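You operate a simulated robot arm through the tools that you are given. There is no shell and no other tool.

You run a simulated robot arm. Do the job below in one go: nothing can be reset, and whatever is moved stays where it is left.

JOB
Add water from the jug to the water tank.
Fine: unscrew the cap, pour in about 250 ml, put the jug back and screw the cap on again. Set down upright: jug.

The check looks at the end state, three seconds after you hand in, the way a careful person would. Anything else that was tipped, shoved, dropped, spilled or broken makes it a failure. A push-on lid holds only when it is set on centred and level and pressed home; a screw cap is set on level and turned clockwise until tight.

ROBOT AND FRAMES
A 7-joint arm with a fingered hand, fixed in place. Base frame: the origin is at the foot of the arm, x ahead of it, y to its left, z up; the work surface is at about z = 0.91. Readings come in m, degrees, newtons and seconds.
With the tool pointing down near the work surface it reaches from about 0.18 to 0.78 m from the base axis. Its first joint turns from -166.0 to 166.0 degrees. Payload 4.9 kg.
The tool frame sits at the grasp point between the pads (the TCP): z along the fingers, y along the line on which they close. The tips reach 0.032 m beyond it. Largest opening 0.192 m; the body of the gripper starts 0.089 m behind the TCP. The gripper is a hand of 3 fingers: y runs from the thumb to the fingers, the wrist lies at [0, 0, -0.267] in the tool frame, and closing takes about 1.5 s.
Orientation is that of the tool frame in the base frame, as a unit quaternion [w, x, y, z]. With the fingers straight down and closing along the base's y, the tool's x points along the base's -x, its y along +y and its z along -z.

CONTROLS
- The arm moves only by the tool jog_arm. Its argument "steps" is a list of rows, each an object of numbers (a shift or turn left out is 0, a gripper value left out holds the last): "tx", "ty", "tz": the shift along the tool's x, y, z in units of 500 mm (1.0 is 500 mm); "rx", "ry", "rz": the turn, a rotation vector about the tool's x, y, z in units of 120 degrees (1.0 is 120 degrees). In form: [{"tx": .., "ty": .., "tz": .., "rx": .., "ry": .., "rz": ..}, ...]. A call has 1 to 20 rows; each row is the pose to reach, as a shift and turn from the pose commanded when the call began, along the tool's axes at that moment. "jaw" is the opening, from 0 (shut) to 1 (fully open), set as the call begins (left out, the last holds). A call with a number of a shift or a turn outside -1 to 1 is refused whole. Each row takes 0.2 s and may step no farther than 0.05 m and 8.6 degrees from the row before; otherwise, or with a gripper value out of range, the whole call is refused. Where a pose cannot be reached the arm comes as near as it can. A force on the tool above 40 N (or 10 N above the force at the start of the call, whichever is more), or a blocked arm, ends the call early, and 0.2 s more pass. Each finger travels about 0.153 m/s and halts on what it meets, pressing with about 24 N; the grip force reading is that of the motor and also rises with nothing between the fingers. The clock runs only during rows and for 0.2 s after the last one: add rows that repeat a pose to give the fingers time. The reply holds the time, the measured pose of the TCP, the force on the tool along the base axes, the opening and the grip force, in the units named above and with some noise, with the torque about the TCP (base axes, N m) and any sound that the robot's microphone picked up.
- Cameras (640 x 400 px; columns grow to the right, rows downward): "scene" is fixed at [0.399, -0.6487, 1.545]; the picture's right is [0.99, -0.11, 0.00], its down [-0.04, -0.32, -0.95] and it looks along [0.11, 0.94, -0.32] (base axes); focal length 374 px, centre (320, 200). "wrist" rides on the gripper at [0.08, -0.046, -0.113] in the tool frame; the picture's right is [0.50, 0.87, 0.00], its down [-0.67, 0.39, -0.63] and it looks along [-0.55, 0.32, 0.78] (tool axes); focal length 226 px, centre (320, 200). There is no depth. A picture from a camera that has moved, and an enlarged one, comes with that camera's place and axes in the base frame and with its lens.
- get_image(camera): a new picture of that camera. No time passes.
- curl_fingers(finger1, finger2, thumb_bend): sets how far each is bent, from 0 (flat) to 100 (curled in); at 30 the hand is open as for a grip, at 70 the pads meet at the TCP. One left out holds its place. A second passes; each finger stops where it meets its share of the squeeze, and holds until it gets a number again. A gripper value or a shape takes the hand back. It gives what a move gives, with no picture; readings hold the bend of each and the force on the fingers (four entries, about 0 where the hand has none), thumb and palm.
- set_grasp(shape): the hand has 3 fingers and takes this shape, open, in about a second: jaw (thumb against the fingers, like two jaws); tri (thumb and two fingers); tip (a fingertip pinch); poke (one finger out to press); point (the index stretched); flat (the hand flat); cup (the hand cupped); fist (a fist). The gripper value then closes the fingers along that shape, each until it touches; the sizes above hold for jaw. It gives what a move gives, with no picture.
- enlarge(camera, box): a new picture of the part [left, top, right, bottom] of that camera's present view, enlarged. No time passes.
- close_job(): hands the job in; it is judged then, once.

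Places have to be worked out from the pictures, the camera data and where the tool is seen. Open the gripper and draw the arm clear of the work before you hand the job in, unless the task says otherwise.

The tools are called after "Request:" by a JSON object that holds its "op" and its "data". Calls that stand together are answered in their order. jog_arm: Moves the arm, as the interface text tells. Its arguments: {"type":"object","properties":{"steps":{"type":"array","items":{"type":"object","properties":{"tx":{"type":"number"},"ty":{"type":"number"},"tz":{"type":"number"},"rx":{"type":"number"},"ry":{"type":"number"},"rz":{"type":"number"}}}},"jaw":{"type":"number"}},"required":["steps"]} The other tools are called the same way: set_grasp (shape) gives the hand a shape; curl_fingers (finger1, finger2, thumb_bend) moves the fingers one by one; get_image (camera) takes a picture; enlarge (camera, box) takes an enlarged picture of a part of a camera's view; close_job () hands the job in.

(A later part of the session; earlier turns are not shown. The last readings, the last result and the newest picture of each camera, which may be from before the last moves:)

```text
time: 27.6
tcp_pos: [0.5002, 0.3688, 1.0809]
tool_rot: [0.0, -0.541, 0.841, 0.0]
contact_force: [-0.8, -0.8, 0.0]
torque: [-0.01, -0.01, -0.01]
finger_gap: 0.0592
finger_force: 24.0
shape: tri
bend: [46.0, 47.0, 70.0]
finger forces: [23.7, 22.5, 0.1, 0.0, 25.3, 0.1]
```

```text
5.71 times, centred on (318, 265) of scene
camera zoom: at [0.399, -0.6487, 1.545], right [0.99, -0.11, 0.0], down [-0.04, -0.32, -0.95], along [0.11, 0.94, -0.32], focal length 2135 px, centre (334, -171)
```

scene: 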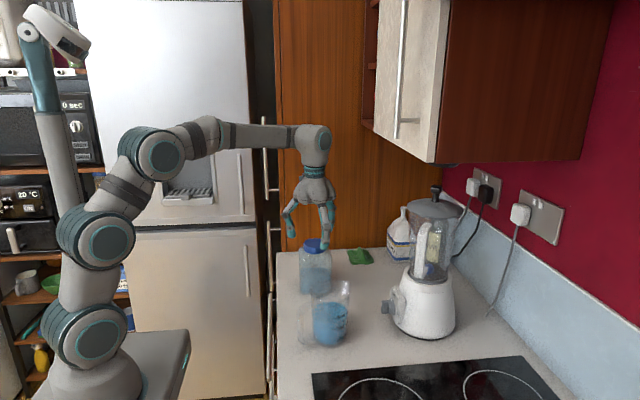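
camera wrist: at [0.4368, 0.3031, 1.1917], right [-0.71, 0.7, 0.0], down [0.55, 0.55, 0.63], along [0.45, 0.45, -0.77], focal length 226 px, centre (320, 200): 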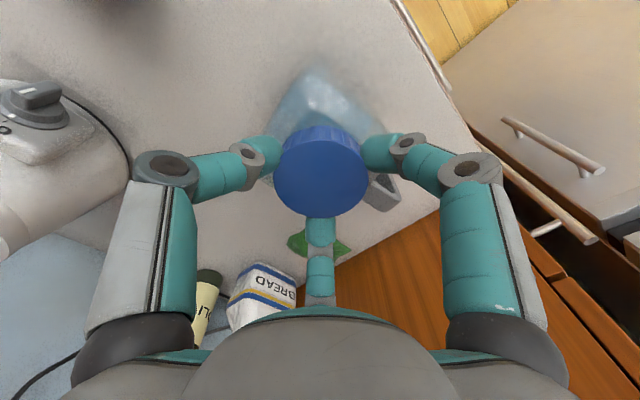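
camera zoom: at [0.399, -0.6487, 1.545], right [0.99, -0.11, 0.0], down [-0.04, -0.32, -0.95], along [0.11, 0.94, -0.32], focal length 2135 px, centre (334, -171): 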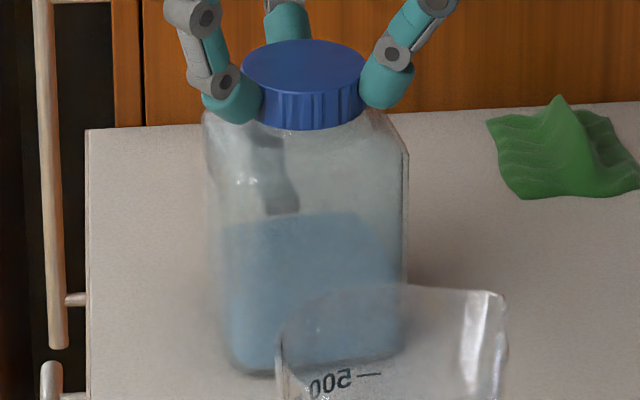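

The cap is free: zero force and it rose with the hand while the tank stayed. I lift it straight up by another 9 cm and look.

Request:
{"op": "jog_arm", "data": {"steps": [{"tz": -0.02}, {"tz": -0.06}, {"tz": -0.12}, {"tz": -0.18}, {"tz": -0.18}]}}

Request:
{"op": "enlarge", "data": {"camera": "scene", "box": [275, 180, 365, 300]}}

Request:
{"op": "get_image", "data": {"camera": "wrist"}}

```text
time: 28.8
tcp_pos: [0.5001, 0.3698, 1.1721]
tool_rot: [0.001, -0.541, 0.841, 0.0]
contact_force: [0.3, -0.1, 0.5]
torque: [0.02, -0.05, -0.01]
finger_gap: 0.0592
finger_force: 24.2
shape: tri
bend: [46.0, 47.0, 70.0]
finger forces: [23.6, 22.3, 0.0, 0.0, 25.2, 0.1]
```

```text
3.33 times, centred on (320, 240) of scene
camera zoom: at [0.399, -0.6487, 1.545], right [0.99, -0.11, 0.0], down [-0.04, -0.32, -0.95], along [0.11, 0.94, -0.32], focal length 1245 px, centre (320, 67)
```

zoom: 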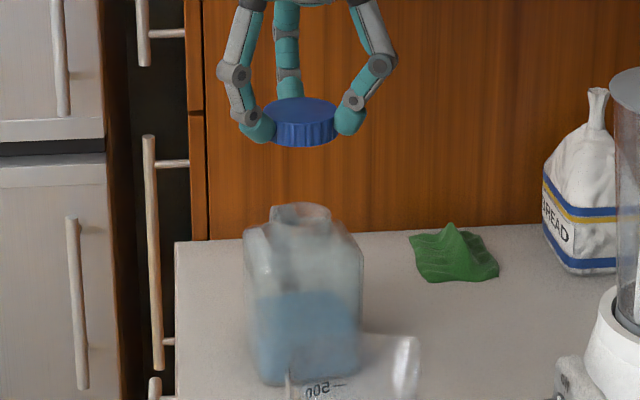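

```text
taken
camera wrist: at [0.5092, 0.2784, 1.2861], right [-1.0, -0.1, 0.0], down [-0.07, 0.77, 0.63], along [-0.06, 0.63, -0.77], focal length 226 px, centre (320, 200)
```

wrist: 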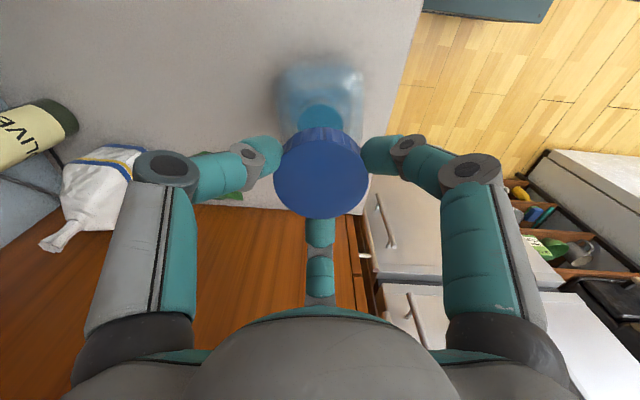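

The cap is off and the tank's neck is open. I carry the cap to a clear spot on the counter at about (0.64, 0.34) and lower it most of the way.

Request:
{"op": "jog_arm", "data": {"steps": [{"tx": -0.016, "ty": -0.07}, {"tx": -0.032, "ty": -0.14}, {"tx": -0.048, "ty": -0.21}, {"tx": -0.063, "ty": -0.279}, {"tx": -0.063, "ty": -0.279, "tz": 0.09}, {"tx": -0.063, "ty": -0.279, "tz": 0.18}, {"tx": -0.063, "ty": -0.279, "tz": 0.27}, {"tx": -0.063, "ty": -0.279, "tz": 0.36}, {"tx": -0.063, "ty": -0.279, "tz": 0.4}, {"tx": -0.063, "ty": -0.279, "tz": 0.4}]}}

Request:
{"op": "get_image", "data": {"camera": "scene"}}

Request:
{"op": "enlarge", "data": {"camera": "scene", "box": [340, 200, 440, 320]}}

```text
time: 31.0
tcp_pos: [0.6418, 0.3402, 0.9725]
tool_rot: [0.0, -0.541, 0.841, 0.0]
contact_force: [0.2, 0.1, 0.2]
torque: [-0.01, 0.01, 0.01]
finger_gap: 0.0595
finger_force: 24.2
shape: tri
bend: [46.0, 47.0, 70.0]
finger forces: [22.3, 21.7, 0.1, 0.0, 24.5, 0.0]
```

```text
taken
```

scene: 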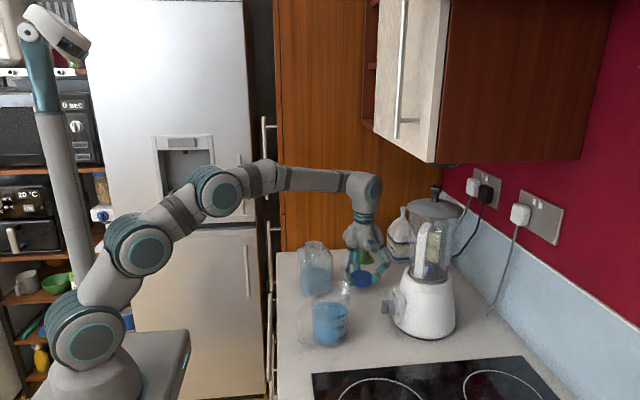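

```text
3.33 times, centred on (390, 260) of scene
camera zoom: at [0.399, -0.6487, 1.545], right [0.99, -0.11, 0.0], down [-0.04, -0.32, -0.95], along [0.11, 0.94, -0.32], focal length 1245 px, centre (87, 0)
```

zoom: 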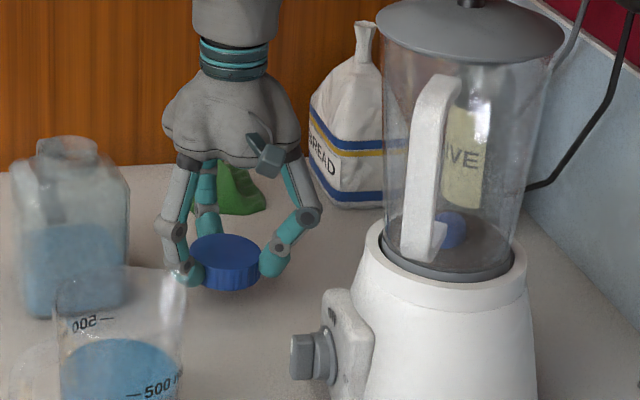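

The cap hangs about 2-3 cm above a clear part of the counter. I lower slowly towards contact.

Request:
{"op": "jog_arm", "data": {"steps": [{"tz": 0.015}, {"tz": 0.03}, {"tz": 0.041}, {"tz": 0.041}]}}

Request:
{"op": "enlarge", "data": {"camera": "scene", "box": [340, 240, 400, 300]}}

```text
time: 32.0
tcp_pos: [0.6416, 0.3401, 0.9518]
tool_rot: [0.001, -0.541, 0.841, 0.001]
contact_force: [-0.1, 0.1, -0.6]
torque: [-0.02, 0.0, -0.01]
finger_gap: 0.0592
finger_force: 24.0
shape: tri
bend: [46.0, 47.0, 70.0]
finger forces: [22.3, 21.4, 0.0, 0.0, 24.6, 0.1]
```

```text
6.67 times, centred on (370, 270) of scene
camera zoom: at [0.399, -0.6487, 1.545], right [0.99, -0.11, 0.0], down [-0.04, -0.32, -0.95], along [0.11, 0.94, -0.32], focal length 2491 px, centre (-13, -267)
```

zoom: 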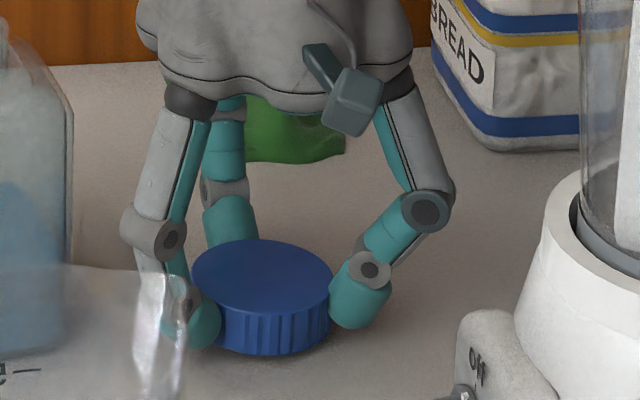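

The cap is just above the surface, no contact yet. I lower in 1-2 mm steps and watch the vertical force.

Request:
{"op": "jog_arm", "data": {"steps": [{"tz": 0.003}, {"tz": 0.006}, {"tz": 0.006}]}}

Request:
{"op": "jog_arm", "data": {"steps": [{"tz": 0.002}, {"tz": 0.004}, {"tz": 0.004}]}}

```text
time: 32.8
tcp_pos: [0.6408, 0.34, 0.9486]
tool_rot: [0.002, -0.541, 0.841, 0.001]
contact_force: [-0.4, 0.6, 0.0]
torque: [0.02, 0.03, -0.01]
finger_gap: 0.059
finger_force: 23.2
shape: tri
bend: [46.0, 47.0, 70.0]
finger forces: [22.2, 21.5, 0.1, 0.0, 24.6, 0.0]
```

```text
time: 33.6
tcp_pos: [0.6413, 0.3398, 0.9475]
tool_rot: [0.001, -0.541, 0.841, 0.001]
contact_force: [-0.4, 0.6, 2.7]
torque: [-0.04, -0.03, 0.03]
finger_gap: 0.0594
finger_force: 23.7
shape: tri
bend: [46.0, 47.0, 70.0]
finger forces: [22.5, 21.7, 0.1, 0.1, 24.6, 0.1]
```

Contact with the counter (2.7 N). I open the fingers and rise.

Request:
{"op": "jog_arm", "data": {"steps": [{"tz": 0}, {"tz": 0}, {"tz": 0}, {"tz": 0}], "jaw": 0.6}}

Request:
{"op": "jog_arm", "data": {"steps": [{"tz": -0.05}, {"tz": -0.12}, {"tz": -0.2}, {"tz": -0.28}, {"tz": -0.36}, {"tz": -0.44}, {"tz": -0.44}]}}

Request:
{"op": "get_image", "data": {"camera": "scene"}}

Request:
{"op": "get_image", "data": {"camera": "wrist"}}

```text
time: 34.6
tcp_pos: [0.641, 0.3405, 0.9472]
tool_rot: [0.001, -0.541, 0.841, 0.001]
contact_force: [-0.3, 0.0, 0.1]
torque: [0.0, 0.01, 0.01]
finger_gap: 0.1146
finger_force: 0.0
shape: tri
bend: [32.0, 32.0, 70.0]
finger forces: [0.0, 0.1, 0.1, 0.1, 0.0, 0.0]
```

```text
time: 36.4
tcp_pos: [0.63, 0.3375, 1.0797]
tool_rot: [-0.078, -0.541, 0.837, 0.006]
contact_force: [0.3, 0.7, -0.1]
torque: [0.02, 0.02, 0.01]
finger_gap: 0.1148
finger_force: 0.0
shape: tri
bend: [32.0, 32.0, 70.0]
finger forces: [0.1, 0.0, 0.1, 0.0, 0.0, 0.0]
stopped in row 7: the arm was blocked; the commanded pose is now the measured one
```

```text
taken
```

scene: 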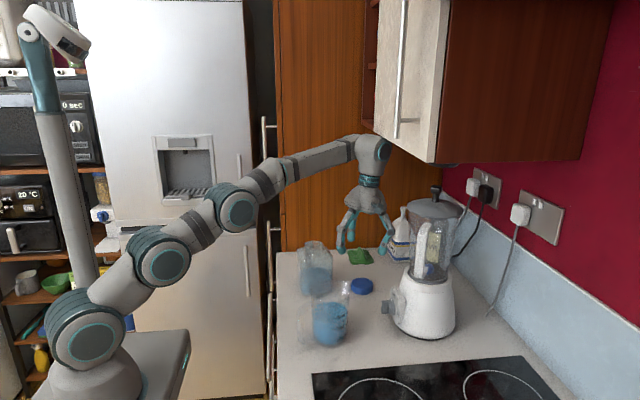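

```text
taken
camera wrist: at [0.656, 0.255, 1.1976], right [-0.98, -0.09, 0.15], down [0.01, 0.82, 0.58], along [-0.17, 0.57, -0.8], focal length 226 px, centre (320, 200)
```

wrist: 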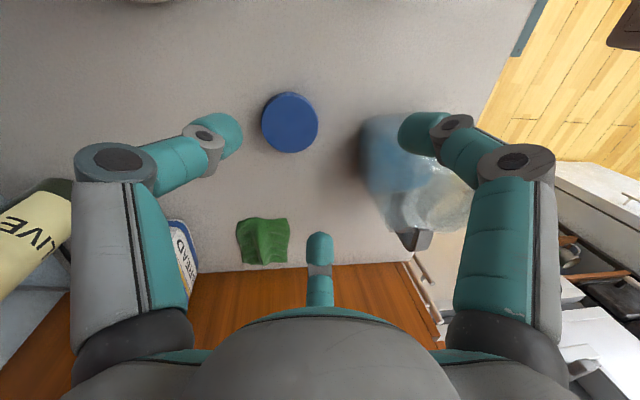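

The cap stands flat on the counter, but the wrist came up under the wall cupboard and got blocked. I move back towards the robot and slightly down, then straighten the tool.

Request:
{"op": "jog_arm", "data": {"steps": [{"tx": 0.03, "ty": 0.067, "tz": 0.03}, {"tx": 0.06, "ty": 0.135, "tz": 0.045}, {"tx": 0.09, "ty": 0.2, "tz": 0.055, "rx": 0.015, "ry": -0.02}, {"tx": 0.118, "ty": 0.27, "tz": 0.061, "rx": 0.03, "ry": -0.04}, {"tx": 0.118, "ty": 0.27, "tz": 0.061, "rx": 0.0451, "ry": -0.0593}, {"tx": 0.118, "ty": 0.27, "tz": 0.061, "rx": 0.0451, "ry": -0.0593}]}}

Request:
{"op": "get_image", "data": {"camera": "scene"}}

```text
time: 37.8
tcp_pos: [0.4809, 0.3383, 1.0697]
tool_rot: [-0.001, -0.542, 0.84, -0.001]
contact_force: [-0.4, 0.0, -0.5]
torque: [0.0, -0.01, 0.0]
finger_gap: 0.115
finger_force: 0.1
shape: tri
bend: [32.0, 32.0, 70.0]
finger forces: [0.1, 0.0, 0.0, 0.1, 0.0, 0.0]
```

```text
taken
```

scene: 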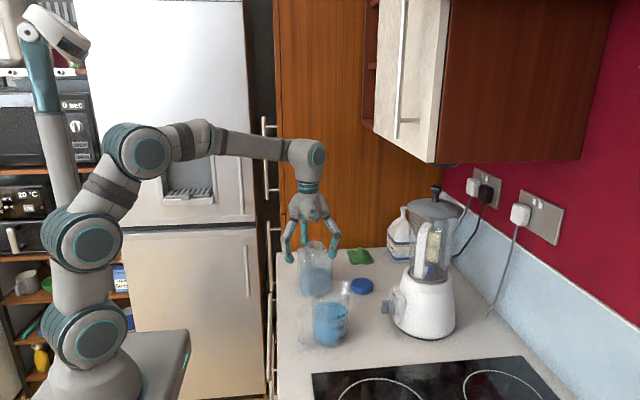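

I came back right over the tank at low height, so I check at once that the tank was not touched.

Request:
{"op": "enlarge", "data": {"camera": "scene", "box": [280, 190, 360, 300]}}

Request:
{"op": "get_image", "data": {"camera": "wrist"}}

```text
3.64 times, centred on (320, 245) of scene
camera zoom: at [0.399, -0.6487, 1.545], right [0.99, -0.11, 0.0], down [-0.04, -0.32, -0.95], along [0.11, 0.94, -0.32], focal length 1358 px, centre (320, 36)
```

zoom: 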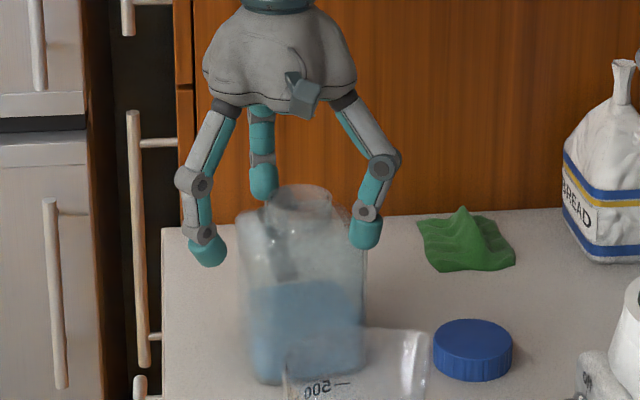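

```text
taken
camera wrist: at [0.4904, 0.2473, 1.1844], right [-1.0, -0.1, 0.0], down [-0.08, 0.77, 0.63], along [-0.06, 0.63, -0.78], focal length 226 px, centre (320, 200)
```

wrist: 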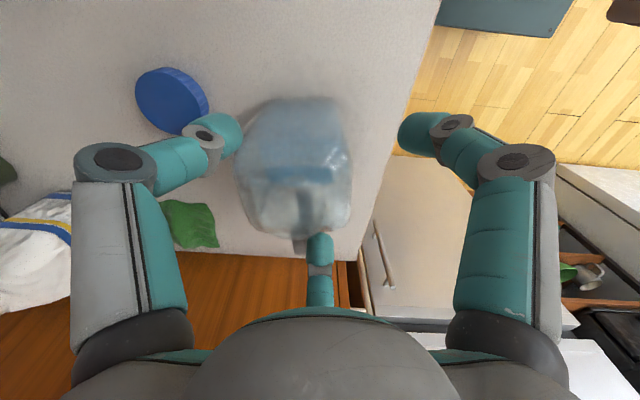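

No contact: the tank looks unmoved and readings are zero. I go straight up 13 cm, then swing out of the way to survey the tank neck and the jug.

Request:
{"op": "jog_arm", "data": {"steps": [{"tz": -0.06}, {"tz": -0.13}, {"tz": -0.2}, {"tz": -0.26}, {"tz": -0.26}]}}

Request:
{"op": "enlarge", "data": {"camera": "scene", "box": [290, 230, 345, 300]}}

Request:
{"op": "enlarge", "data": {"camera": "wrist", "box": [250, 70, 390, 200]}}

```text
time: 39.0
tcp_pos: [0.4797, 0.3382, 1.2004]
tool_rot: [-0.001, -0.543, 0.84, 0.0]
contact_force: [0.5, 0.1, -0.1]
torque: [0.01, 0.0, 0.03]
finger_gap: 0.1151
finger_force: 0.0
shape: tri
bend: [32.0, 32.0, 70.0]
finger forces: [0.0, 0.0, 0.0, 0.0, 0.0, 0.1]
```

```text
5.71 times, centred on (318, 265) of scene
camera zoom: at [0.399, -0.6487, 1.545], right [0.99, -0.11, 0.0], down [-0.04, -0.32, -0.95], along [0.11, 0.94, -0.32], focal length 2135 px, centre (334, -171)
```

zoom: 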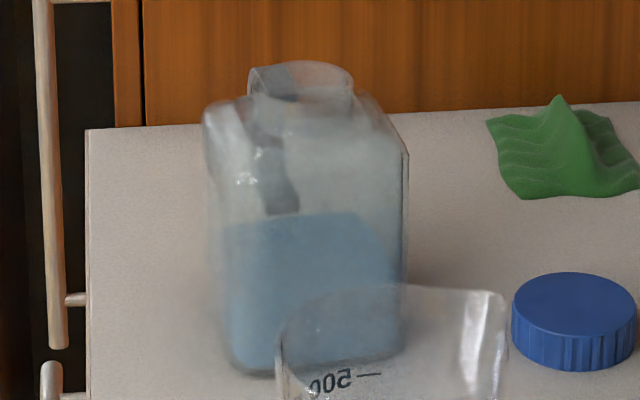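

```text
3.08 times, centred on (320, 135) of wrist
camera zoom: at [0.4898, 0.2469, 1.3148], right [-1.0, -0.1, 0.0], down [-0.08, 0.77, 0.63], along [-0.06, 0.63, -0.78], focal length 696 px, centre (320, 400)
```

zoom: 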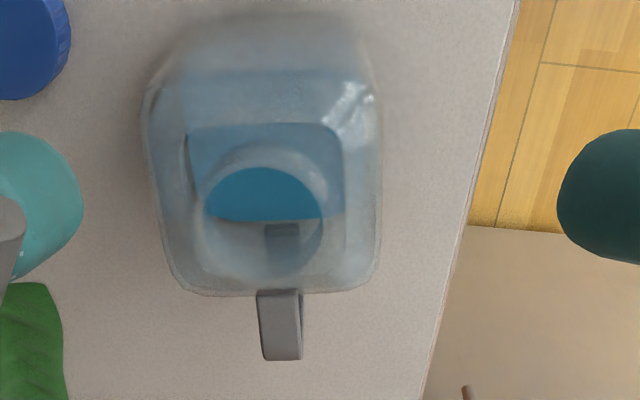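

The tank is unmoved; its mouth is at about (0.499, 0.362, 1.062), radius ~24 mm. Now the jug: I move above it and turn the hand clockwise to survey handle, spout and rim from a second angle.

Request:
{"op": "jog_arm", "data": {"steps": [{"tx": 0.06, "ty": -0.04, "tz": -0.04}, {"tx": 0.13, "ty": -0.09, "tz": -0.08}, {"tx": 0.2, "ty": -0.137, "tz": -0.1}, {"tx": 0.27, "ty": -0.186, "tz": -0.1}, {"tx": 0.342, "ty": -0.235, "tz": -0.1}, {"tx": 0.342, "ty": -0.235, "tz": -0.1}]}}

Request:
{"op": "jog_arm", "data": {"steps": [{"rz": 0.071}, {"rz": 0.142}, {"rz": 0.213}, {"rz": 0.284}, {"rz": 0.355}, {"rz": 0.426}, {"rz": 0.497}, {"rz": 0.568}, {"rz": 0.639}, {"rz": 0.71}, {"rz": 0.781}, {"rz": 0.852}, {"rz": 0.923}, {"rz": 0.994}]}}

Request:
{"op": "get_image", "data": {"camera": "wrist"}}

Request:
{"op": "get_image", "data": {"camera": "scene"}}

```text
time: 40.4
tcp_pos: [0.5168, 0.1342, 1.2492]
tool_rot: [0.0, -0.542, 0.84, 0.0]
contact_force: [-0.3, -0.9, -0.2]
torque: [0.02, 0.01, 0.03]
finger_gap: 0.1148
finger_force: 0.1
shape: tri
bend: [32.0, 32.0, 70.0]
finger forces: [0.0, 0.1, 0.0, 0.0, 0.0, 0.0]
```

```text
time: 43.4
tcp_pos: [0.5173, 0.1349, 1.2515]
tool_rot: [0.0, 0.451, 0.892, -0.001]
contact_force: [-0.3, -0.5, -1.1]
torque: [-0.02, 0.02, 0.02]
finger_gap: 0.1149
finger_force: 0.1
shape: tri
bend: [32.0, 32.0, 70.0]
finger forces: [0.0, 0.0, 0.1, 0.0, 0.0, 0.0]
```

```text
taken
camera wrist: at [0.433, 0.171, 1.3647], right [0.4, 0.92, 0.0], down [0.71, -0.31, 0.63], along [0.58, -0.26, -0.78], focal length 226 px, centre (320, 200)
```

wrist: 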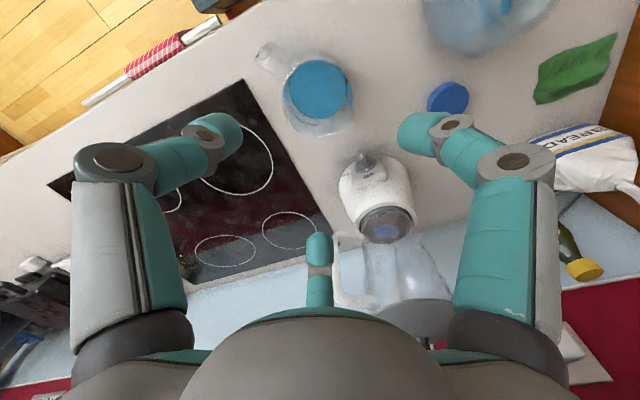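

```text
taken
```

scene: 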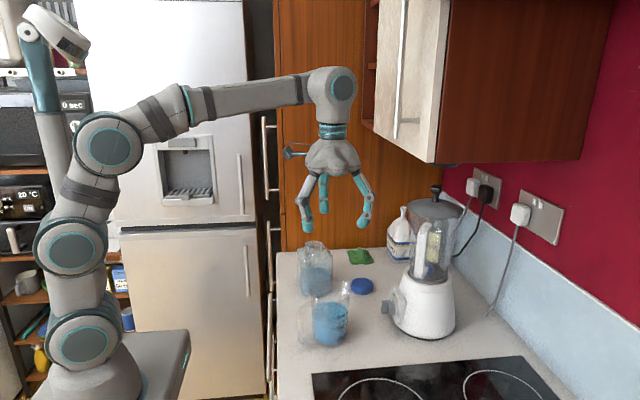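

The jug is in view just below the hand. I enlarge it to measure rim, spout and handle.

Request:
{"op": "enlarge", "data": {"camera": "wrist", "box": [250, 35, 370, 145]}}

Request:
{"op": "enlarge", "data": {"camera": "scene", "box": [285, 270, 365, 355]}}

```text
3.64 times, centred on (310, 90) of wrist
camera zoom: at [0.433, 0.171, 1.3647], right [0.4, 0.92, 0.0], down [0.71, -0.31, 0.63], along [0.58, -0.26, -0.78], focal length 822 px, centre (356, 600)
```

zoom: 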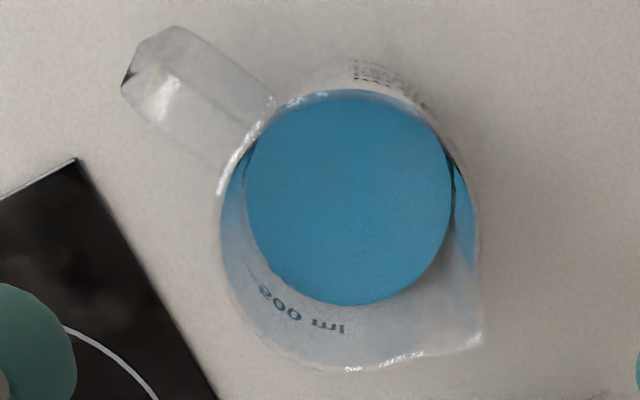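

```text
4.71 times, centred on (325, 312) of scene
camera zoom: at [0.399, -0.6487, 1.545], right [0.99, -0.11, 0.0], down [-0.04, -0.32, -0.95], along [0.11, 0.94, -0.32], focal length 1758 px, centre (296, -329)
```

zoom: 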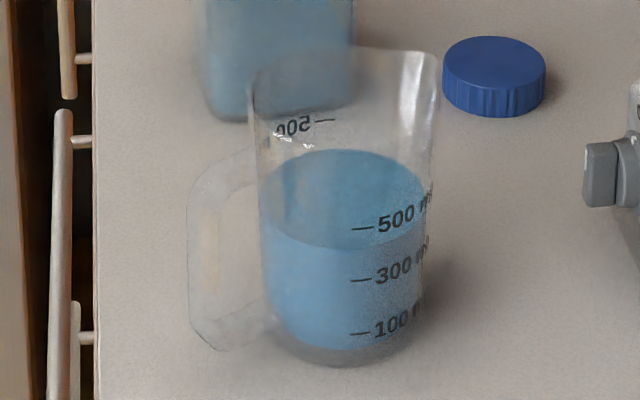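

Jug axis is at about (0.515, 0.132), rim/spout at z≈1.045, spout azimuth ~29°, handle 28 mm wide opposite; level ≈420 ml. I plan a top-down three-finger grip with the handle between two fingers: open fully, yaw to about -93° and centre on the axis.

Request:
{"op": "jog_arm", "data": {"steps": [{"tx": -0.0005, "ty": -0.002, "rz": 0.066}, {"tx": -0.001, "ty": -0.004, "rz": 0.132}, {"tx": -0.0016, "ty": -0.006, "rz": 0.198}, {"tx": -0.0016, "ty": -0.006, "rz": 0.264}, {"tx": -0.0016, "ty": -0.006, "rz": 0.328}, {"tx": -0.0016, "ty": -0.006, "rz": 0.328}], "jaw": 1.0}}

Request:
{"op": "jog_arm", "data": {"steps": [{"tz": 0.05}, {"tz": 0.1}, {"tz": 0.16}, {"tz": 0.2}, {"tz": 0.2}]}}

Request:
{"op": "get_image", "data": {"camera": "wrist"}}

Request:
{"op": "enlarge", "data": {"camera": "scene", "box": [270, 210, 380, 360]}}

```text
time: 44.8
tcp_pos: [0.5148, 0.1326, 1.2495]
tool_rot: [0.001, 0.726, 0.688, -0.001]
contact_force: [-1.1, 0.2, 0.4]
torque: [-0.01, 0.03, -0.01]
finger_gap: 0.1923
finger_force: 0.0
shape: tri
bend: [30.0, 30.0, 30.0]
finger forces: [0.0, 0.0, 0.0, 0.0, 0.0, 0.0]
```

```text
time: 46.0
tcp_pos: [0.5146, 0.1331, 1.1505]
tool_rot: [0.0, 0.725, 0.688, 0.0]
contact_force: [0.5, -0.3, -0.4]
torque: [0.02, 0.04, 0.02]
finger_gap: 0.1917
finger_force: 0.1
shape: tri
bend: [30.0, 30.0, 30.0]
finger forces: [0.0, 0.1, 0.0, 0.0, 0.0, 0.0]
```

```text
taken
camera wrist: at [0.4741, 0.2143, 1.2636], right [0.89, 0.45, 0.0], down [0.35, -0.69, 0.63], along [0.29, -0.56, -0.77], focal length 226 px, centre (320, 200)
```

wrist: 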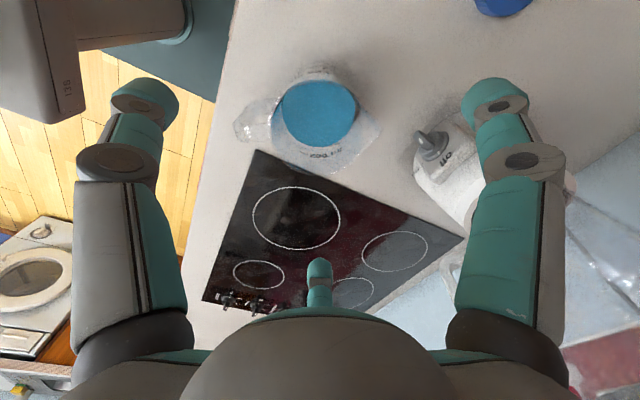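

```text
2.67 times, centred on (325, 285) of scene
camera zoom: at [0.399, -0.6487, 1.545], right [0.99, -0.11, 0.0], down [-0.04, -0.32, -0.95], along [0.11, 0.94, -0.32], focal length 996 px, centre (307, -27)
```

zoom: 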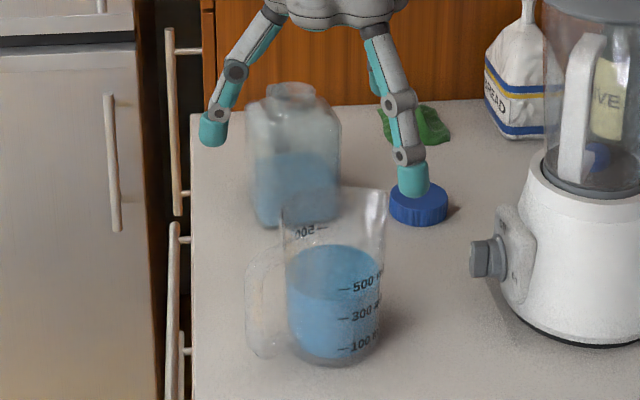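

I enlarge the wrist view to check that the tool axis is centred on the jug rim before descending.

Request:
{"op": "enlarge", "data": {"camera": "wrist", "box": [220, 50, 400, 190]}}

```text
2.86 times, centred on (310, 120) of wrist
camera zoom: at [0.4741, 0.2143, 1.2636], right [0.89, 0.45, 0.0], down [0.35, -0.69, 0.63], along [0.29, -0.56, -0.77], focal length 646 px, centre (349, 429)
```

zoom: 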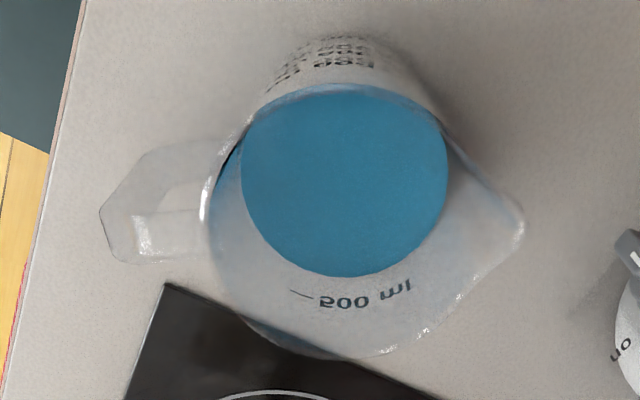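

Centring is within ~2 mm. I descend to TCP z≈1.0 so the tips grip the jug around mid-height, palm clear above the rim.

Request:
{"op": "jog_arm", "data": {"steps": [{"tz": 0.06}, {"tz": 0.12}, {"tz": 0.18}, {"tz": 0.24}, {"tz": 0.3}, {"tz": 0.3}]}}

Request:
{"op": "enlarge", "data": {"camera": "scene", "box": [270, 210, 380, 360]}}

Request:
{"op": "get_image", "data": {"camera": "wrist"}}

```text
time: 47.4
tcp_pos: [0.5117, 0.1312, 1.001]
tool_rot: [0.0, 0.725, 0.688, -0.001]
contact_force: [0.4, -0.3, -0.3]
torque: [0.0, 0.0, 0.01]
finger_gap: 0.192
finger_force: 0.1
shape: tri
bend: [30.0, 30.0, 30.0]
finger forces: [0.1, 0.0, 0.0, 0.0, 0.0, 0.0]
```

```text
2.67 times, centred on (325, 285) of scene
camera zoom: at [0.399, -0.6487, 1.545], right [0.99, -0.11, 0.0], down [-0.04, -0.32, -0.95], along [0.11, 0.94, -0.32], focal length 996 px, centre (307, -27)
```

zoom: 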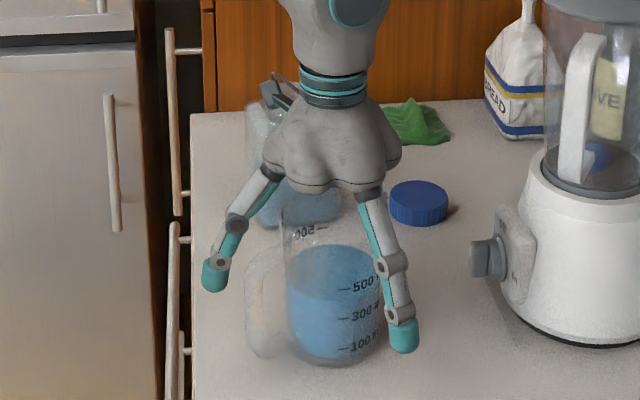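

```text
taken
camera wrist: at [0.4714, 0.2136, 1.1141], right [0.89, 0.45, 0.0], down [0.35, -0.69, 0.63], along [0.29, -0.56, -0.77], focal length 226 px, centre (320, 200)
```

wrist: 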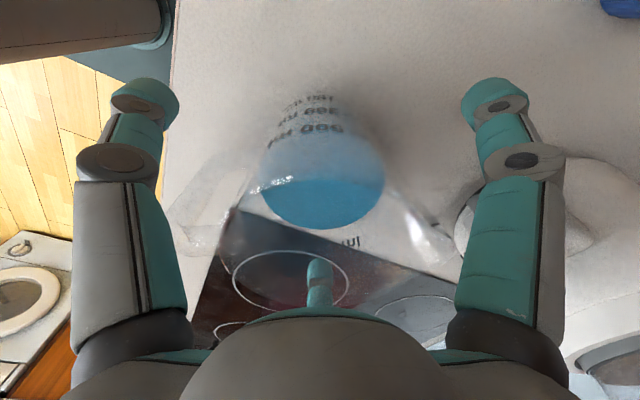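

All three fingers are around the jug with the handle between thumb and a finger. I close on the body.

Request:
{"op": "jog_arm", "data": {"steps": [{"tz": 0}, {"tz": 0}, {"tz": 0}, {"tz": 0}, {"tz": 0}, {"tz": 0}, {"tz": 0}], "jaw": 0.35}}

Request:
{"op": "enlarge", "data": {"camera": "scene", "box": [270, 210, 380, 360]}}

Request:
{"op": "get_image", "data": {"camera": "wrist"}}

```text
time: 49.0
tcp_pos: [0.5128, 0.1322, 1.0006]
tool_rot: [0.0, 0.726, 0.688, -0.001]
contact_force: [0.2, 1.4, 0.1]
torque: [0.08, 0.05, -0.05]
finger_gap: 0.0857
finger_force: 23.9
shape: tri
bend: [38.0, 39.0, 70.0]
finger forces: [20.7, 22.2, 0.0, 0.1, 21.7, 0.0]
```

```text
2.67 times, centred on (325, 285) of scene
camera zoom: at [0.399, -0.6487, 1.545], right [0.99, -0.11, 0.0], down [-0.04, -0.32, -0.95], along [0.11, 0.94, -0.32], focal length 996 px, centre (307, -27)
```

zoom: 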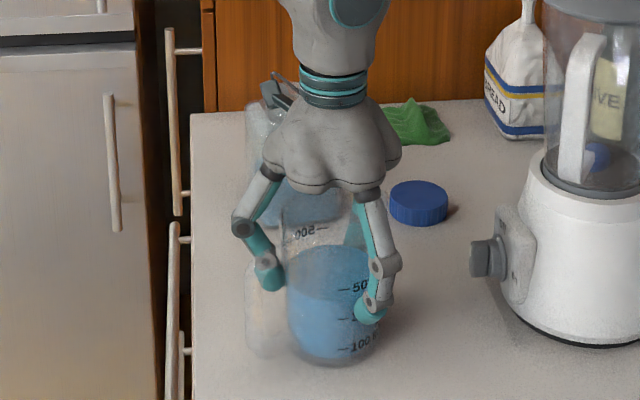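

```text
taken
camera wrist: at [0.4713, 0.2136, 1.1141], right [0.89, 0.45, 0.0], down [0.35, -0.69, 0.63], along [0.29, -0.56, -0.78], focal length 226 px, centre (320, 200)
```

wrist: 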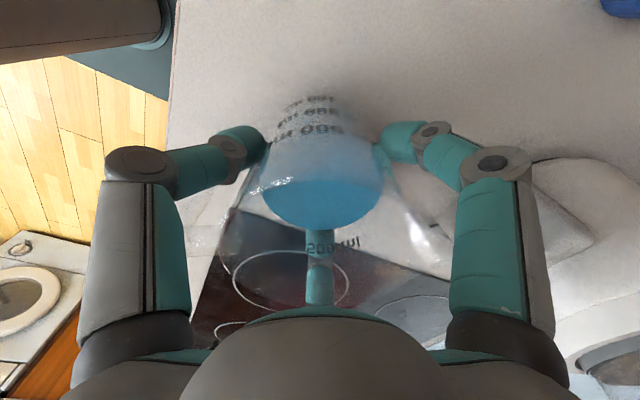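

The grip holds with ~22 N per finger. I lift slowly 4 cm and check that the jug comes up level.

Request:
{"op": "jog_arm", "data": {"steps": [{"tz": -0.01}, {"tz": -0.025}, {"tz": -0.045}, {"tz": -0.065}, {"tz": -0.08}, {"tz": -0.08}]}}

Request:
{"op": "enlarge", "data": {"camera": "scene", "box": [270, 210, 380, 360]}}

```text
time: 50.4
tcp_pos: [0.5135, 0.1307, 1.0408]
tool_rot: [0.001, 0.725, 0.688, 0.0]
contact_force: [-0.5, 0.3, -6.3]
torque: [0.05, -0.06, -0.03]
finger_gap: 0.0858
finger_force: 23.7
shape: tri
bend: [38.0, 39.0, 70.0]
finger forces: [20.5, 22.5, 0.0, 0.1, 21.6, 0.1]
```

```text
2.67 times, centred on (325, 285) of scene
camera zoom: at [0.399, -0.6487, 1.545], right [0.99, -0.11, 0.0], down [-0.04, -0.32, -0.95], along [0.11, 0.94, -0.32], focal length 996 px, centre (307, -27)
```

zoom: 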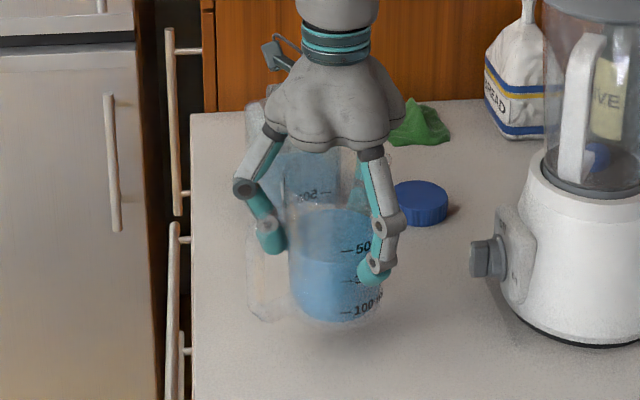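

The jug hangs level and weighs about 6.3 N, so the force reading can serve as a scale (250 ml ≈ 2.45 N). I raise it smoothly to clear the tank.

Request:
{"op": "jog_arm", "data": {"steps": [{"tz": -0.02}, {"tz": -0.06}, {"tz": -0.11}, {"tz": -0.16}, {"tz": -0.21}, {"tz": -0.26}, {"tz": -0.31}, {"tz": -0.345}, {"tz": -0.36}, {"tz": -0.36}]}}

Request:
{"op": "jog_arm", "data": {"steps": [{"tz": 0}]}}

Request:
{"op": "jog_arm", "data": {"steps": [{"tz": 0}]}}

Request:
{"op": "jog_arm", "data": {"steps": [{"tz": 0}]}}

Request:
{"op": "enlarge", "data": {"camera": "scene", "box": [260, 140, 400, 300]}}

```text
time: 52.6
tcp_pos: [0.5141, 0.1312, 1.2218]
tool_rot: [0.0, 0.725, 0.688, -0.001]
contact_force: [-0.9, 0.2, -5.4]
torque: [0.03, -0.03, 0.01]
finger_gap: 0.0859
finger_force: 23.7
shape: tri
bend: [38.0, 39.0, 70.0]
finger forces: [20.7, 22.8, 0.0, 0.1, 21.7, 0.0]
```

```text
time: 53.0
tcp_pos: [0.5141, 0.1312, 1.2204]
tool_rot: [0.001, 0.725, 0.689, -0.002]
contact_force: [0.6, 0.1, -5.7]
torque: [0.05, -0.02, 0.01]
finger_gap: 0.0856
finger_force: 24.3
shape: tri
bend: [38.0, 39.0, 70.0]
finger forces: [20.5, 22.8, 0.0, 0.0, 21.7, 0.0]
```

```text
time: 53.4
tcp_pos: [0.515, 0.1319, 1.221]
tool_rot: [0.0, 0.726, 0.688, 0.0]
contact_force: [0.2, -0.5, -5.8]
torque: [0.0, -0.08, 0.02]
finger_gap: 0.086
finger_force: 23.8
shape: tri
bend: [38.0, 39.0, 70.0]
finger forces: [20.6, 22.8, 0.0, 0.0, 21.7, 0.0]
```

```text
time: 53.8
tcp_pos: [0.5139, 0.1308, 1.2202]
tool_rot: [0.0, 0.725, 0.688, -0.001]
contact_force: [0.8, -0.3, -6.0]
torque: [0.07, -0.05, 0.03]
finger_gap: 0.0859
finger_force: 24.0
shape: tri
bend: [38.0, 39.0, 70.0]
finger forces: [20.7, 22.8, 0.0, 0.0, 21.7, 0.1]
```

```text
2.50 times, centred on (330, 220) of scene
camera zoom: at [0.399, -0.6487, 1.545], right [0.99, -0.11, 0.0], down [-0.04, -0.32, -0.95], along [0.11, 0.94, -0.32], focal length 934 px, centre (295, 150)
```

zoom: 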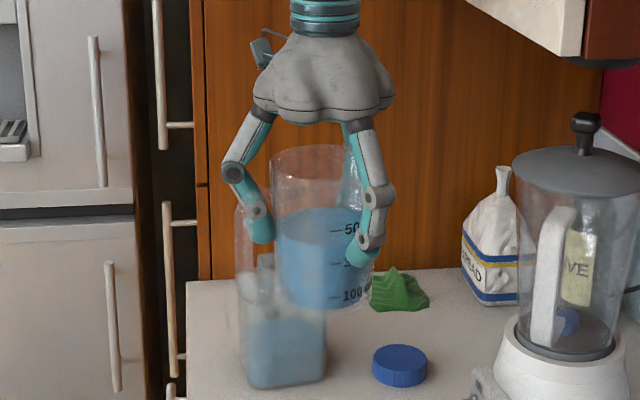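

Averaged weight is about 5.85 N (≈0.42 kg water plus jug). Now I turn the jug counter-clockwise about its own axis, slowly, so that the spout will face back towards the robot.

Request:
{"op": "jog_arm", "data": {"steps": [{"rz": -0.03}, {"rz": -0.08}, {"rz": -0.13}, {"rz": -0.18}, {"rz": -0.23}, {"rz": -0.28}, {"rz": -0.33}, {"rz": -0.38}, {"rz": -0.43}, {"rz": -0.48}, {"rz": -0.53}, {"rz": -0.58}, {"rz": -0.63}, {"rz": -0.68}, {"rz": -0.73}, {"rz": -0.78}, {"rz": -0.83}, {"rz": -0.88}, {"rz": -0.93}, {"rz": -0.97}]}}

Request:
{"op": "get_image", "data": {"camera": "scene"}}

```text
time: 58.0
tcp_pos: [0.5149, 0.1325, 1.2207]
tool_rot: [-0.001, -0.203, 0.979, 0.001]
contact_force: [-1.4, 0.1, -6.0]
torque: [0.03, 0.05, -0.02]
finger_gap: 0.0857
finger_force: 24.0
shape: tri
bend: [38.0, 39.0, 70.0]
finger forces: [20.5, 23.0, 0.1, 0.0, 21.6, 0.1]
```

```text
taken
```

scene: 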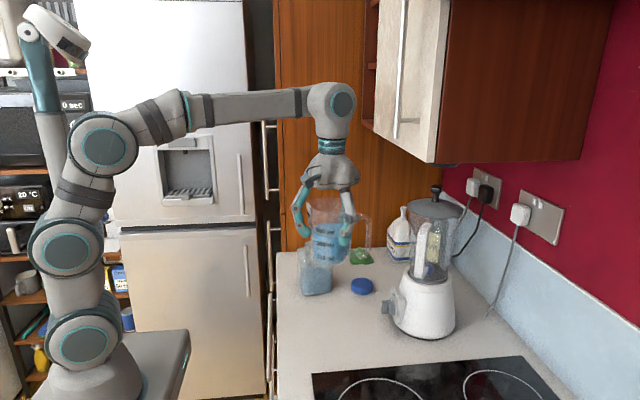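

The jug is steady. I carry it to the far side of the tank (about (0.588, 0.427), base well above the neck) while finishing the yaw turn to 94°.

Request:
{"op": "jog_arm", "data": {"steps": [{"tx": -0.015, "ty": 0.02, "rz": -0.024}, {"tx": -0.041, "ty": 0.054, "rz": -0.065}, {"tx": -0.067, "ty": 0.088, "rz": -0.106}, {"tx": -0.093, "ty": 0.122, "rz": -0.148}, {"tx": -0.119, "ty": 0.156, "rz": -0.19}, {"tx": -0.145, "ty": 0.19, "rz": -0.232}, {"tx": -0.171, "ty": 0.224, "rz": -0.273}, {"tx": -0.197, "ty": 0.258, "rz": -0.314}, {"tx": -0.223, "ty": 0.292, "rz": -0.355}, {"tx": -0.249, "ty": 0.326, "rz": -0.397}, {"tx": -0.275, "ty": 0.36, "rz": -0.438}, {"tx": -0.301, "ty": 0.394, "rz": -0.48}, {"tx": -0.327, "ty": 0.428, "rz": -0.521}, {"tx": -0.349, "ty": 0.457, "rz": -0.556}, {"tx": -0.363, "ty": 0.475, "rz": -0.578}, {"tx": -0.369, "ty": 0.483, "rz": -0.588}, {"tx": -0.369, "ty": 0.483, "rz": -0.588}]}}

Request:
{"op": "get_image", "data": {"camera": "scene"}}

Request:
{"op": "get_image", "data": {"camera": "wrist"}}

```text
time: 61.6
tcp_pos: [0.5726, 0.4119, 1.1989]
tool_rot: [0.006, 0.731, -0.682, 0.0]
contact_force: [1.4, 0.7, -10.0]
torque: [-0.13, 0.15, -0.04]
finger_gap: 0.085
finger_force: 23.8
shape: tri
bend: [39.0, 39.0, 70.0]
finger forces: [21.4, 23.5, 0.1, 0.1, 22.0, 0.1]
out of reach, approached as far as the arm can: row 13, 14, 15, 16, 17
```

```text
taken
```

scene: 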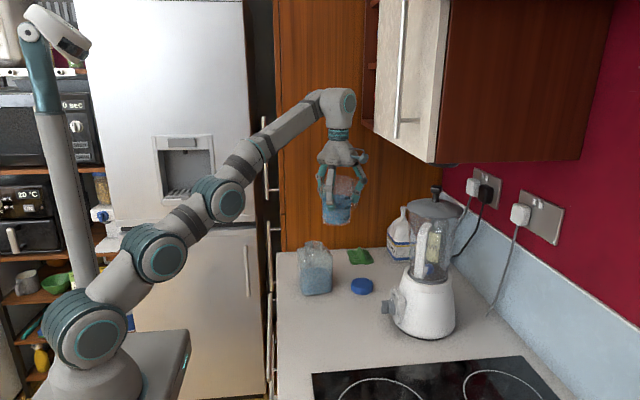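

```text
taken
camera wrist: at [0.6264, 0.3369, 1.3136], right [-0.83, -0.56, 0.01], down [-0.43, 0.65, 0.63], along [-0.36, 0.52, -0.78], focal length 226 px, centre (320, 200)
```

wrist: 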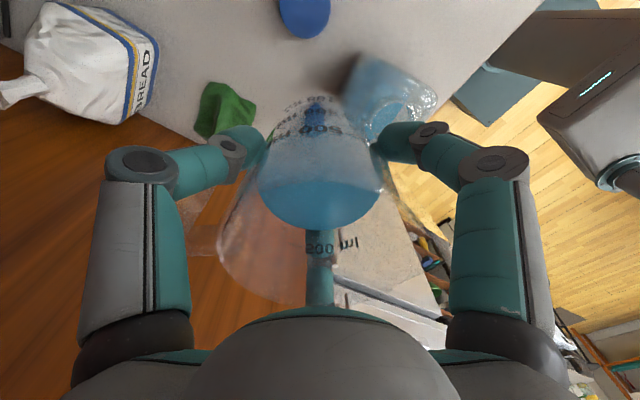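

The arm reached its limit upright at that height, about 15 mm short; tilting the tool outward brings the wrist closer, so that resolves itself. I now tilt the jug gently to 44° (below pouring angle) while bringing the lip over the neck, still high above it.

Request:
{"op": "jog_arm", "data": {"steps": [{"tx": 0.0265, "ty": 0.0424, "tz": 0.041, "rx": 0.0283, "ry": -0.0177}, {"tx": 0.0244, "ty": 0.039, "tz": 0.041, "rx": 0.0565, "ry": -0.0353}, {"tx": 0.0233, "ty": 0.0373, "tz": 0.041, "rx": 0.0848, "ry": -0.053}, {"tx": 0.0223, "ty": 0.0356, "tz": 0.041, "rx": 0.1131, "ry": -0.0707}, {"tx": 0.0212, "ty": 0.0339, "tz": 0.051, "rx": 0.1413, "ry": -0.0883}, {"tx": 0.0212, "ty": 0.0339, "tz": 0.061, "rx": 0.1696, "ry": -0.106}, {"tx": 0.0212, "ty": 0.0339, "tz": 0.081, "rx": 0.1979, "ry": -0.1237}, {"tx": 0.0212, "ty": 0.0339, "tz": 0.097, "rx": 0.2261, "ry": -0.1413}, {"tx": 0.0212, "ty": 0.0339, "tz": 0.115, "rx": 0.2544, "ry": -0.159}, {"tx": 0.0212, "ty": 0.0339, "tz": 0.131, "rx": 0.2827, "ry": -0.1767}, {"tx": 0.0212, "ty": 0.0339, "tz": 0.141, "rx": 0.3109, "ry": -0.1943}, {"tx": 0.0212, "ty": 0.0339, "tz": 0.141, "rx": 0.3109, "ry": -0.1943}]}}

Request:
{"op": "get_image", "data": {"camera": "scene"}}

Request:
{"op": "enlarge", "data": {"camera": "scene", "box": [270, 160, 390, 300]}}

Request:
{"op": "get_image", "data": {"camera": "wrist"}}

```text
time: 64.2
tcp_pos: [0.5548, 0.3995, 1.1351]
tool_rot: [-0.368, 0.678, -0.632, 0.071]
contact_force: [-0.5, -1.1, -4.8]
torque: [-0.06, 0.08, 0.0]
finger_gap: 0.0848
finger_force: 23.6
shape: tri
bend: [39.0, 38.0, 70.0]
finger forces: [23.3, 25.1, 0.0, 0.0, 21.0, 0.0]
```

```text
taken
```

scene: 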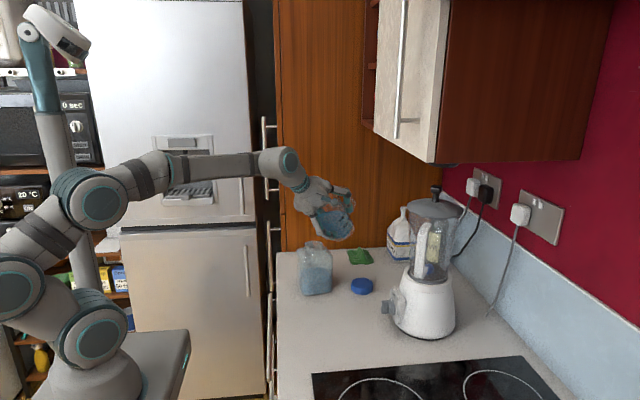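

```text
2.86 times, centred on (330, 230) of scene
camera zoom: at [0.399, -0.6487, 1.545], right [0.99, -0.11, 0.0], down [-0.04, -0.32, -0.95], along [0.11, 0.94, -0.32], focal length 1067 px, centre (291, 114)
```

zoom: 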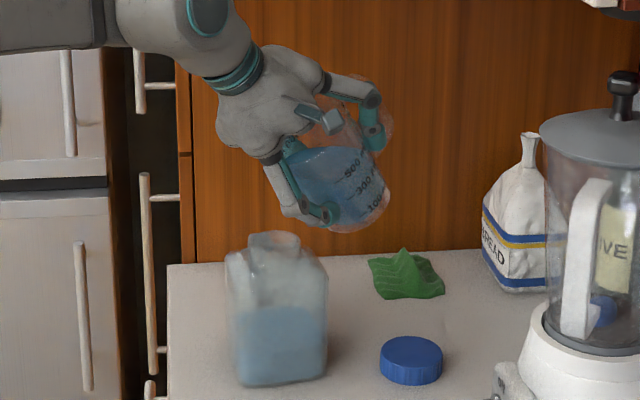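

```text
taken
camera wrist: at [0.5442, 0.2783, 1.2156], right [-0.6, -0.4, -0.69], down [-0.79, 0.38, 0.47], along [0.08, 0.84, -0.54], focal length 226 px, centre (320, 200)
```

wrist: 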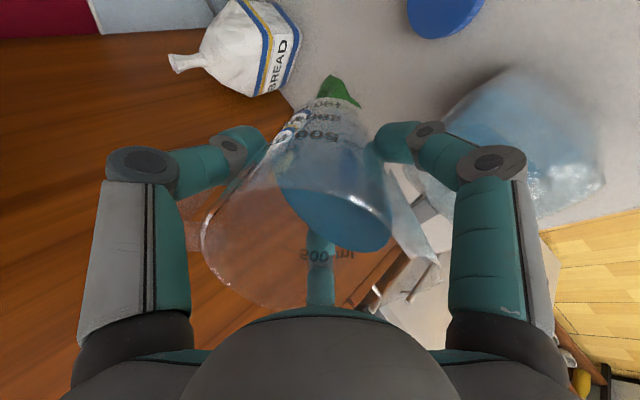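

The jug is tilted to 44° with water still inside. By calculation the lip is about 11 mm past the neck centre; I enlarge both views to check the lip against the neck.

Request:
{"op": "enlarge", "data": {"camera": "wrist", "box": [360, 60, 620, 300]}}

Request:
{"op": "enlarge", "data": {"camera": "scene", "box": [290, 180, 370, 270]}}

```text
1.67 times, centred on (490, 180) of wrist
camera zoom: at [0.5442, 0.2783, 1.2156], right [-0.6, -0.4, -0.69], down [-0.79, 0.38, 0.47], along [0.08, 0.84, -0.54], focal length 377 px, centre (37, 233)
```

zoom: 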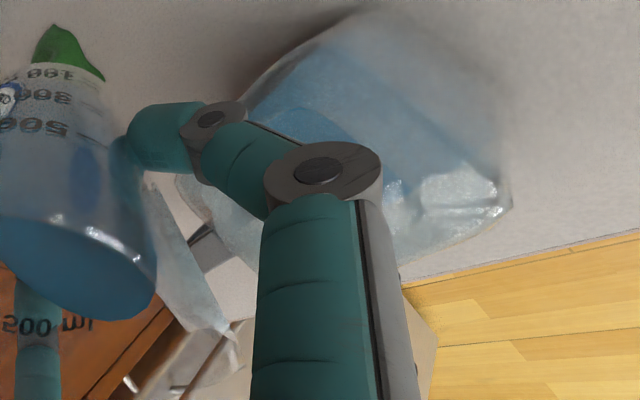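

```text
4.44 times, centred on (330, 225) of scene
camera zoom: at [0.399, -0.6487, 1.545], right [0.99, -0.11, 0.0], down [-0.04, -0.32, -0.95], along [0.11, 0.94, -0.32], focal length 1660 px, centre (276, 89)
```

zoom: 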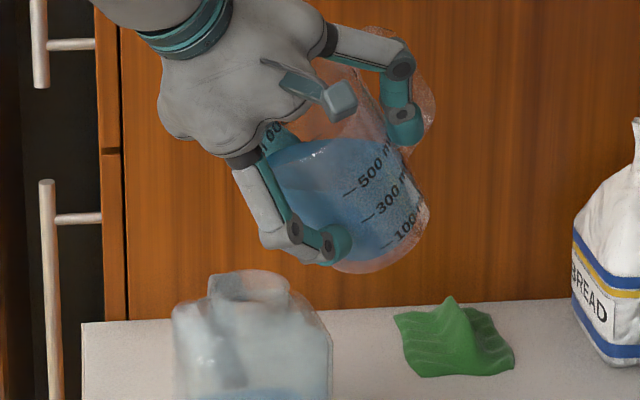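

The images agree with the model. I shift the jug 23 mm outward and 12 mm down so the spout tip is over the neck mouth, without tilting further yet.

Request:
{"op": "jog_arm", "data": {"steps": [{"tx": -0.0109, "ty": -0.0118, "tz": 0.0153}, {"tx": -0.0136, "ty": -0.0105, "tz": 0.049}, {"tx": -0.0136, "ty": -0.0105, "tz": 0.049}]}}

Request:
{"op": "enlarge", "data": {"camera": "scene", "box": [290, 180, 370, 270]}}

Request:
{"op": "enlarge", "data": {"camera": "wrist", "box": [360, 60, 620, 300]}}

```text
time: 65.0
tcp_pos: [0.5716, 0.417, 1.1237]
tool_rot: [-0.367, 0.678, -0.633, 0.073]
contact_force: [-0.1, -1.3, -5.3]
torque: [-0.07, 0.09, 0.01]
finger_gap: 0.0849
finger_force: 24.4
shape: tri
bend: [39.0, 38.0, 70.0]
finger forces: [23.2, 25.1, 0.1, 0.1, 21.1, 0.0]
```

```text
4.44 times, centred on (330, 225) of scene
camera zoom: at [0.399, -0.6487, 1.545], right [0.99, -0.11, 0.0], down [-0.04, -0.32, -0.95], along [0.11, 0.94, -0.32], focal length 1660 px, centre (276, 89)
```

zoom: 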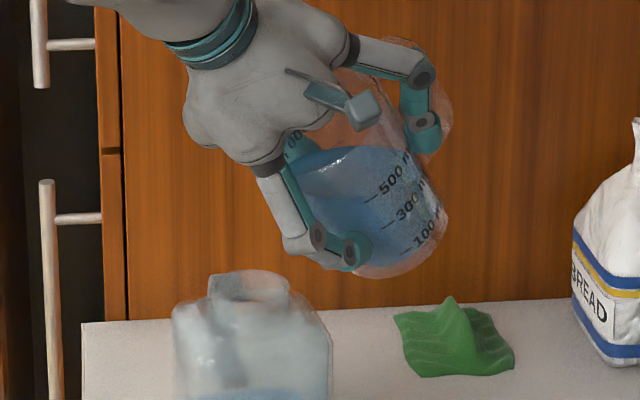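

```text
1.67 times, centred on (490, 180) of wrist
camera zoom: at [0.5612, 0.2942, 1.2034], right [-0.6, -0.4, -0.69], down [-0.79, 0.38, 0.47], along [0.08, 0.84, -0.54], focal length 377 px, centre (37, 233)
```

zoom: 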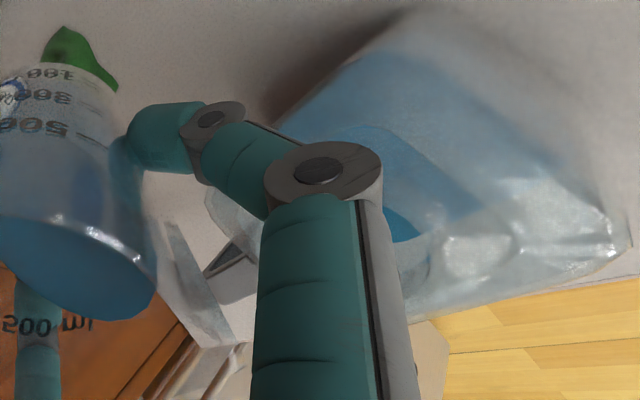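

The spout tip should now be within a few millimetres of the neck axis and ~4-5 cm above it. I tilt in small steps pivoting about the lip, first to 50°, and watch weight and picture.

Request:
{"op": "jog_arm", "data": {"steps": [{"tx": 0.0024, "ty": 0.0015, "tz": -0.0003, "rx": 0.0106, "ry": -0.0066}, {"tx": 0.0047, "ty": 0.0029, "tz": -0.0006, "rx": 0.0212, "ry": -0.0133}, {"tx": 0.0045, "ty": 0.0005, "tz": -0.004, "rx": 0.0318, "ry": -0.02}, {"tx": 0.0044, "ty": -0.0019, "tz": -0.0076, "rx": 0.0424, "ry": -0.0265}, {"tx": 0.0044, "ty": -0.0019, "tz": -0.0076, "rx": 0.0424, "ry": -0.0265}]}}

Request:
{"op": "enlarge", "data": {"camera": "scene", "box": [290, 180, 370, 300]}}

```text
time: 66.2
tcp_pos: [0.5701, 0.4117, 1.1263]
tool_rot: [-0.414, 0.663, -0.619, 0.081]
contact_force: [-0.7, -0.8, -4.7]
torque: [-0.07, 0.11, 0.0]
finger_gap: 0.0845
finger_force: 24.0
shape: tri
bend: [39.0, 38.0, 70.0]
finger forces: [23.3, 25.2, 0.0, 0.1, 20.9, 0.0]
```

```text
3.33 times, centred on (330, 240) of scene
camera zoom: at [0.399, -0.6487, 1.545], right [0.99, -0.11, 0.0], down [-0.04, -0.32, -0.95], along [0.11, 0.94, -0.32], focal length 1245 px, centre (287, 67)
```

zoom: 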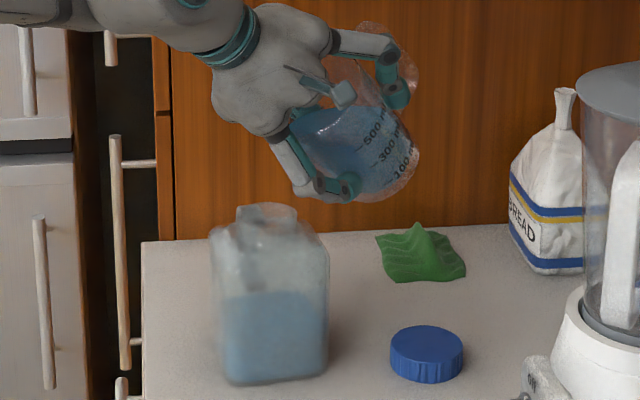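

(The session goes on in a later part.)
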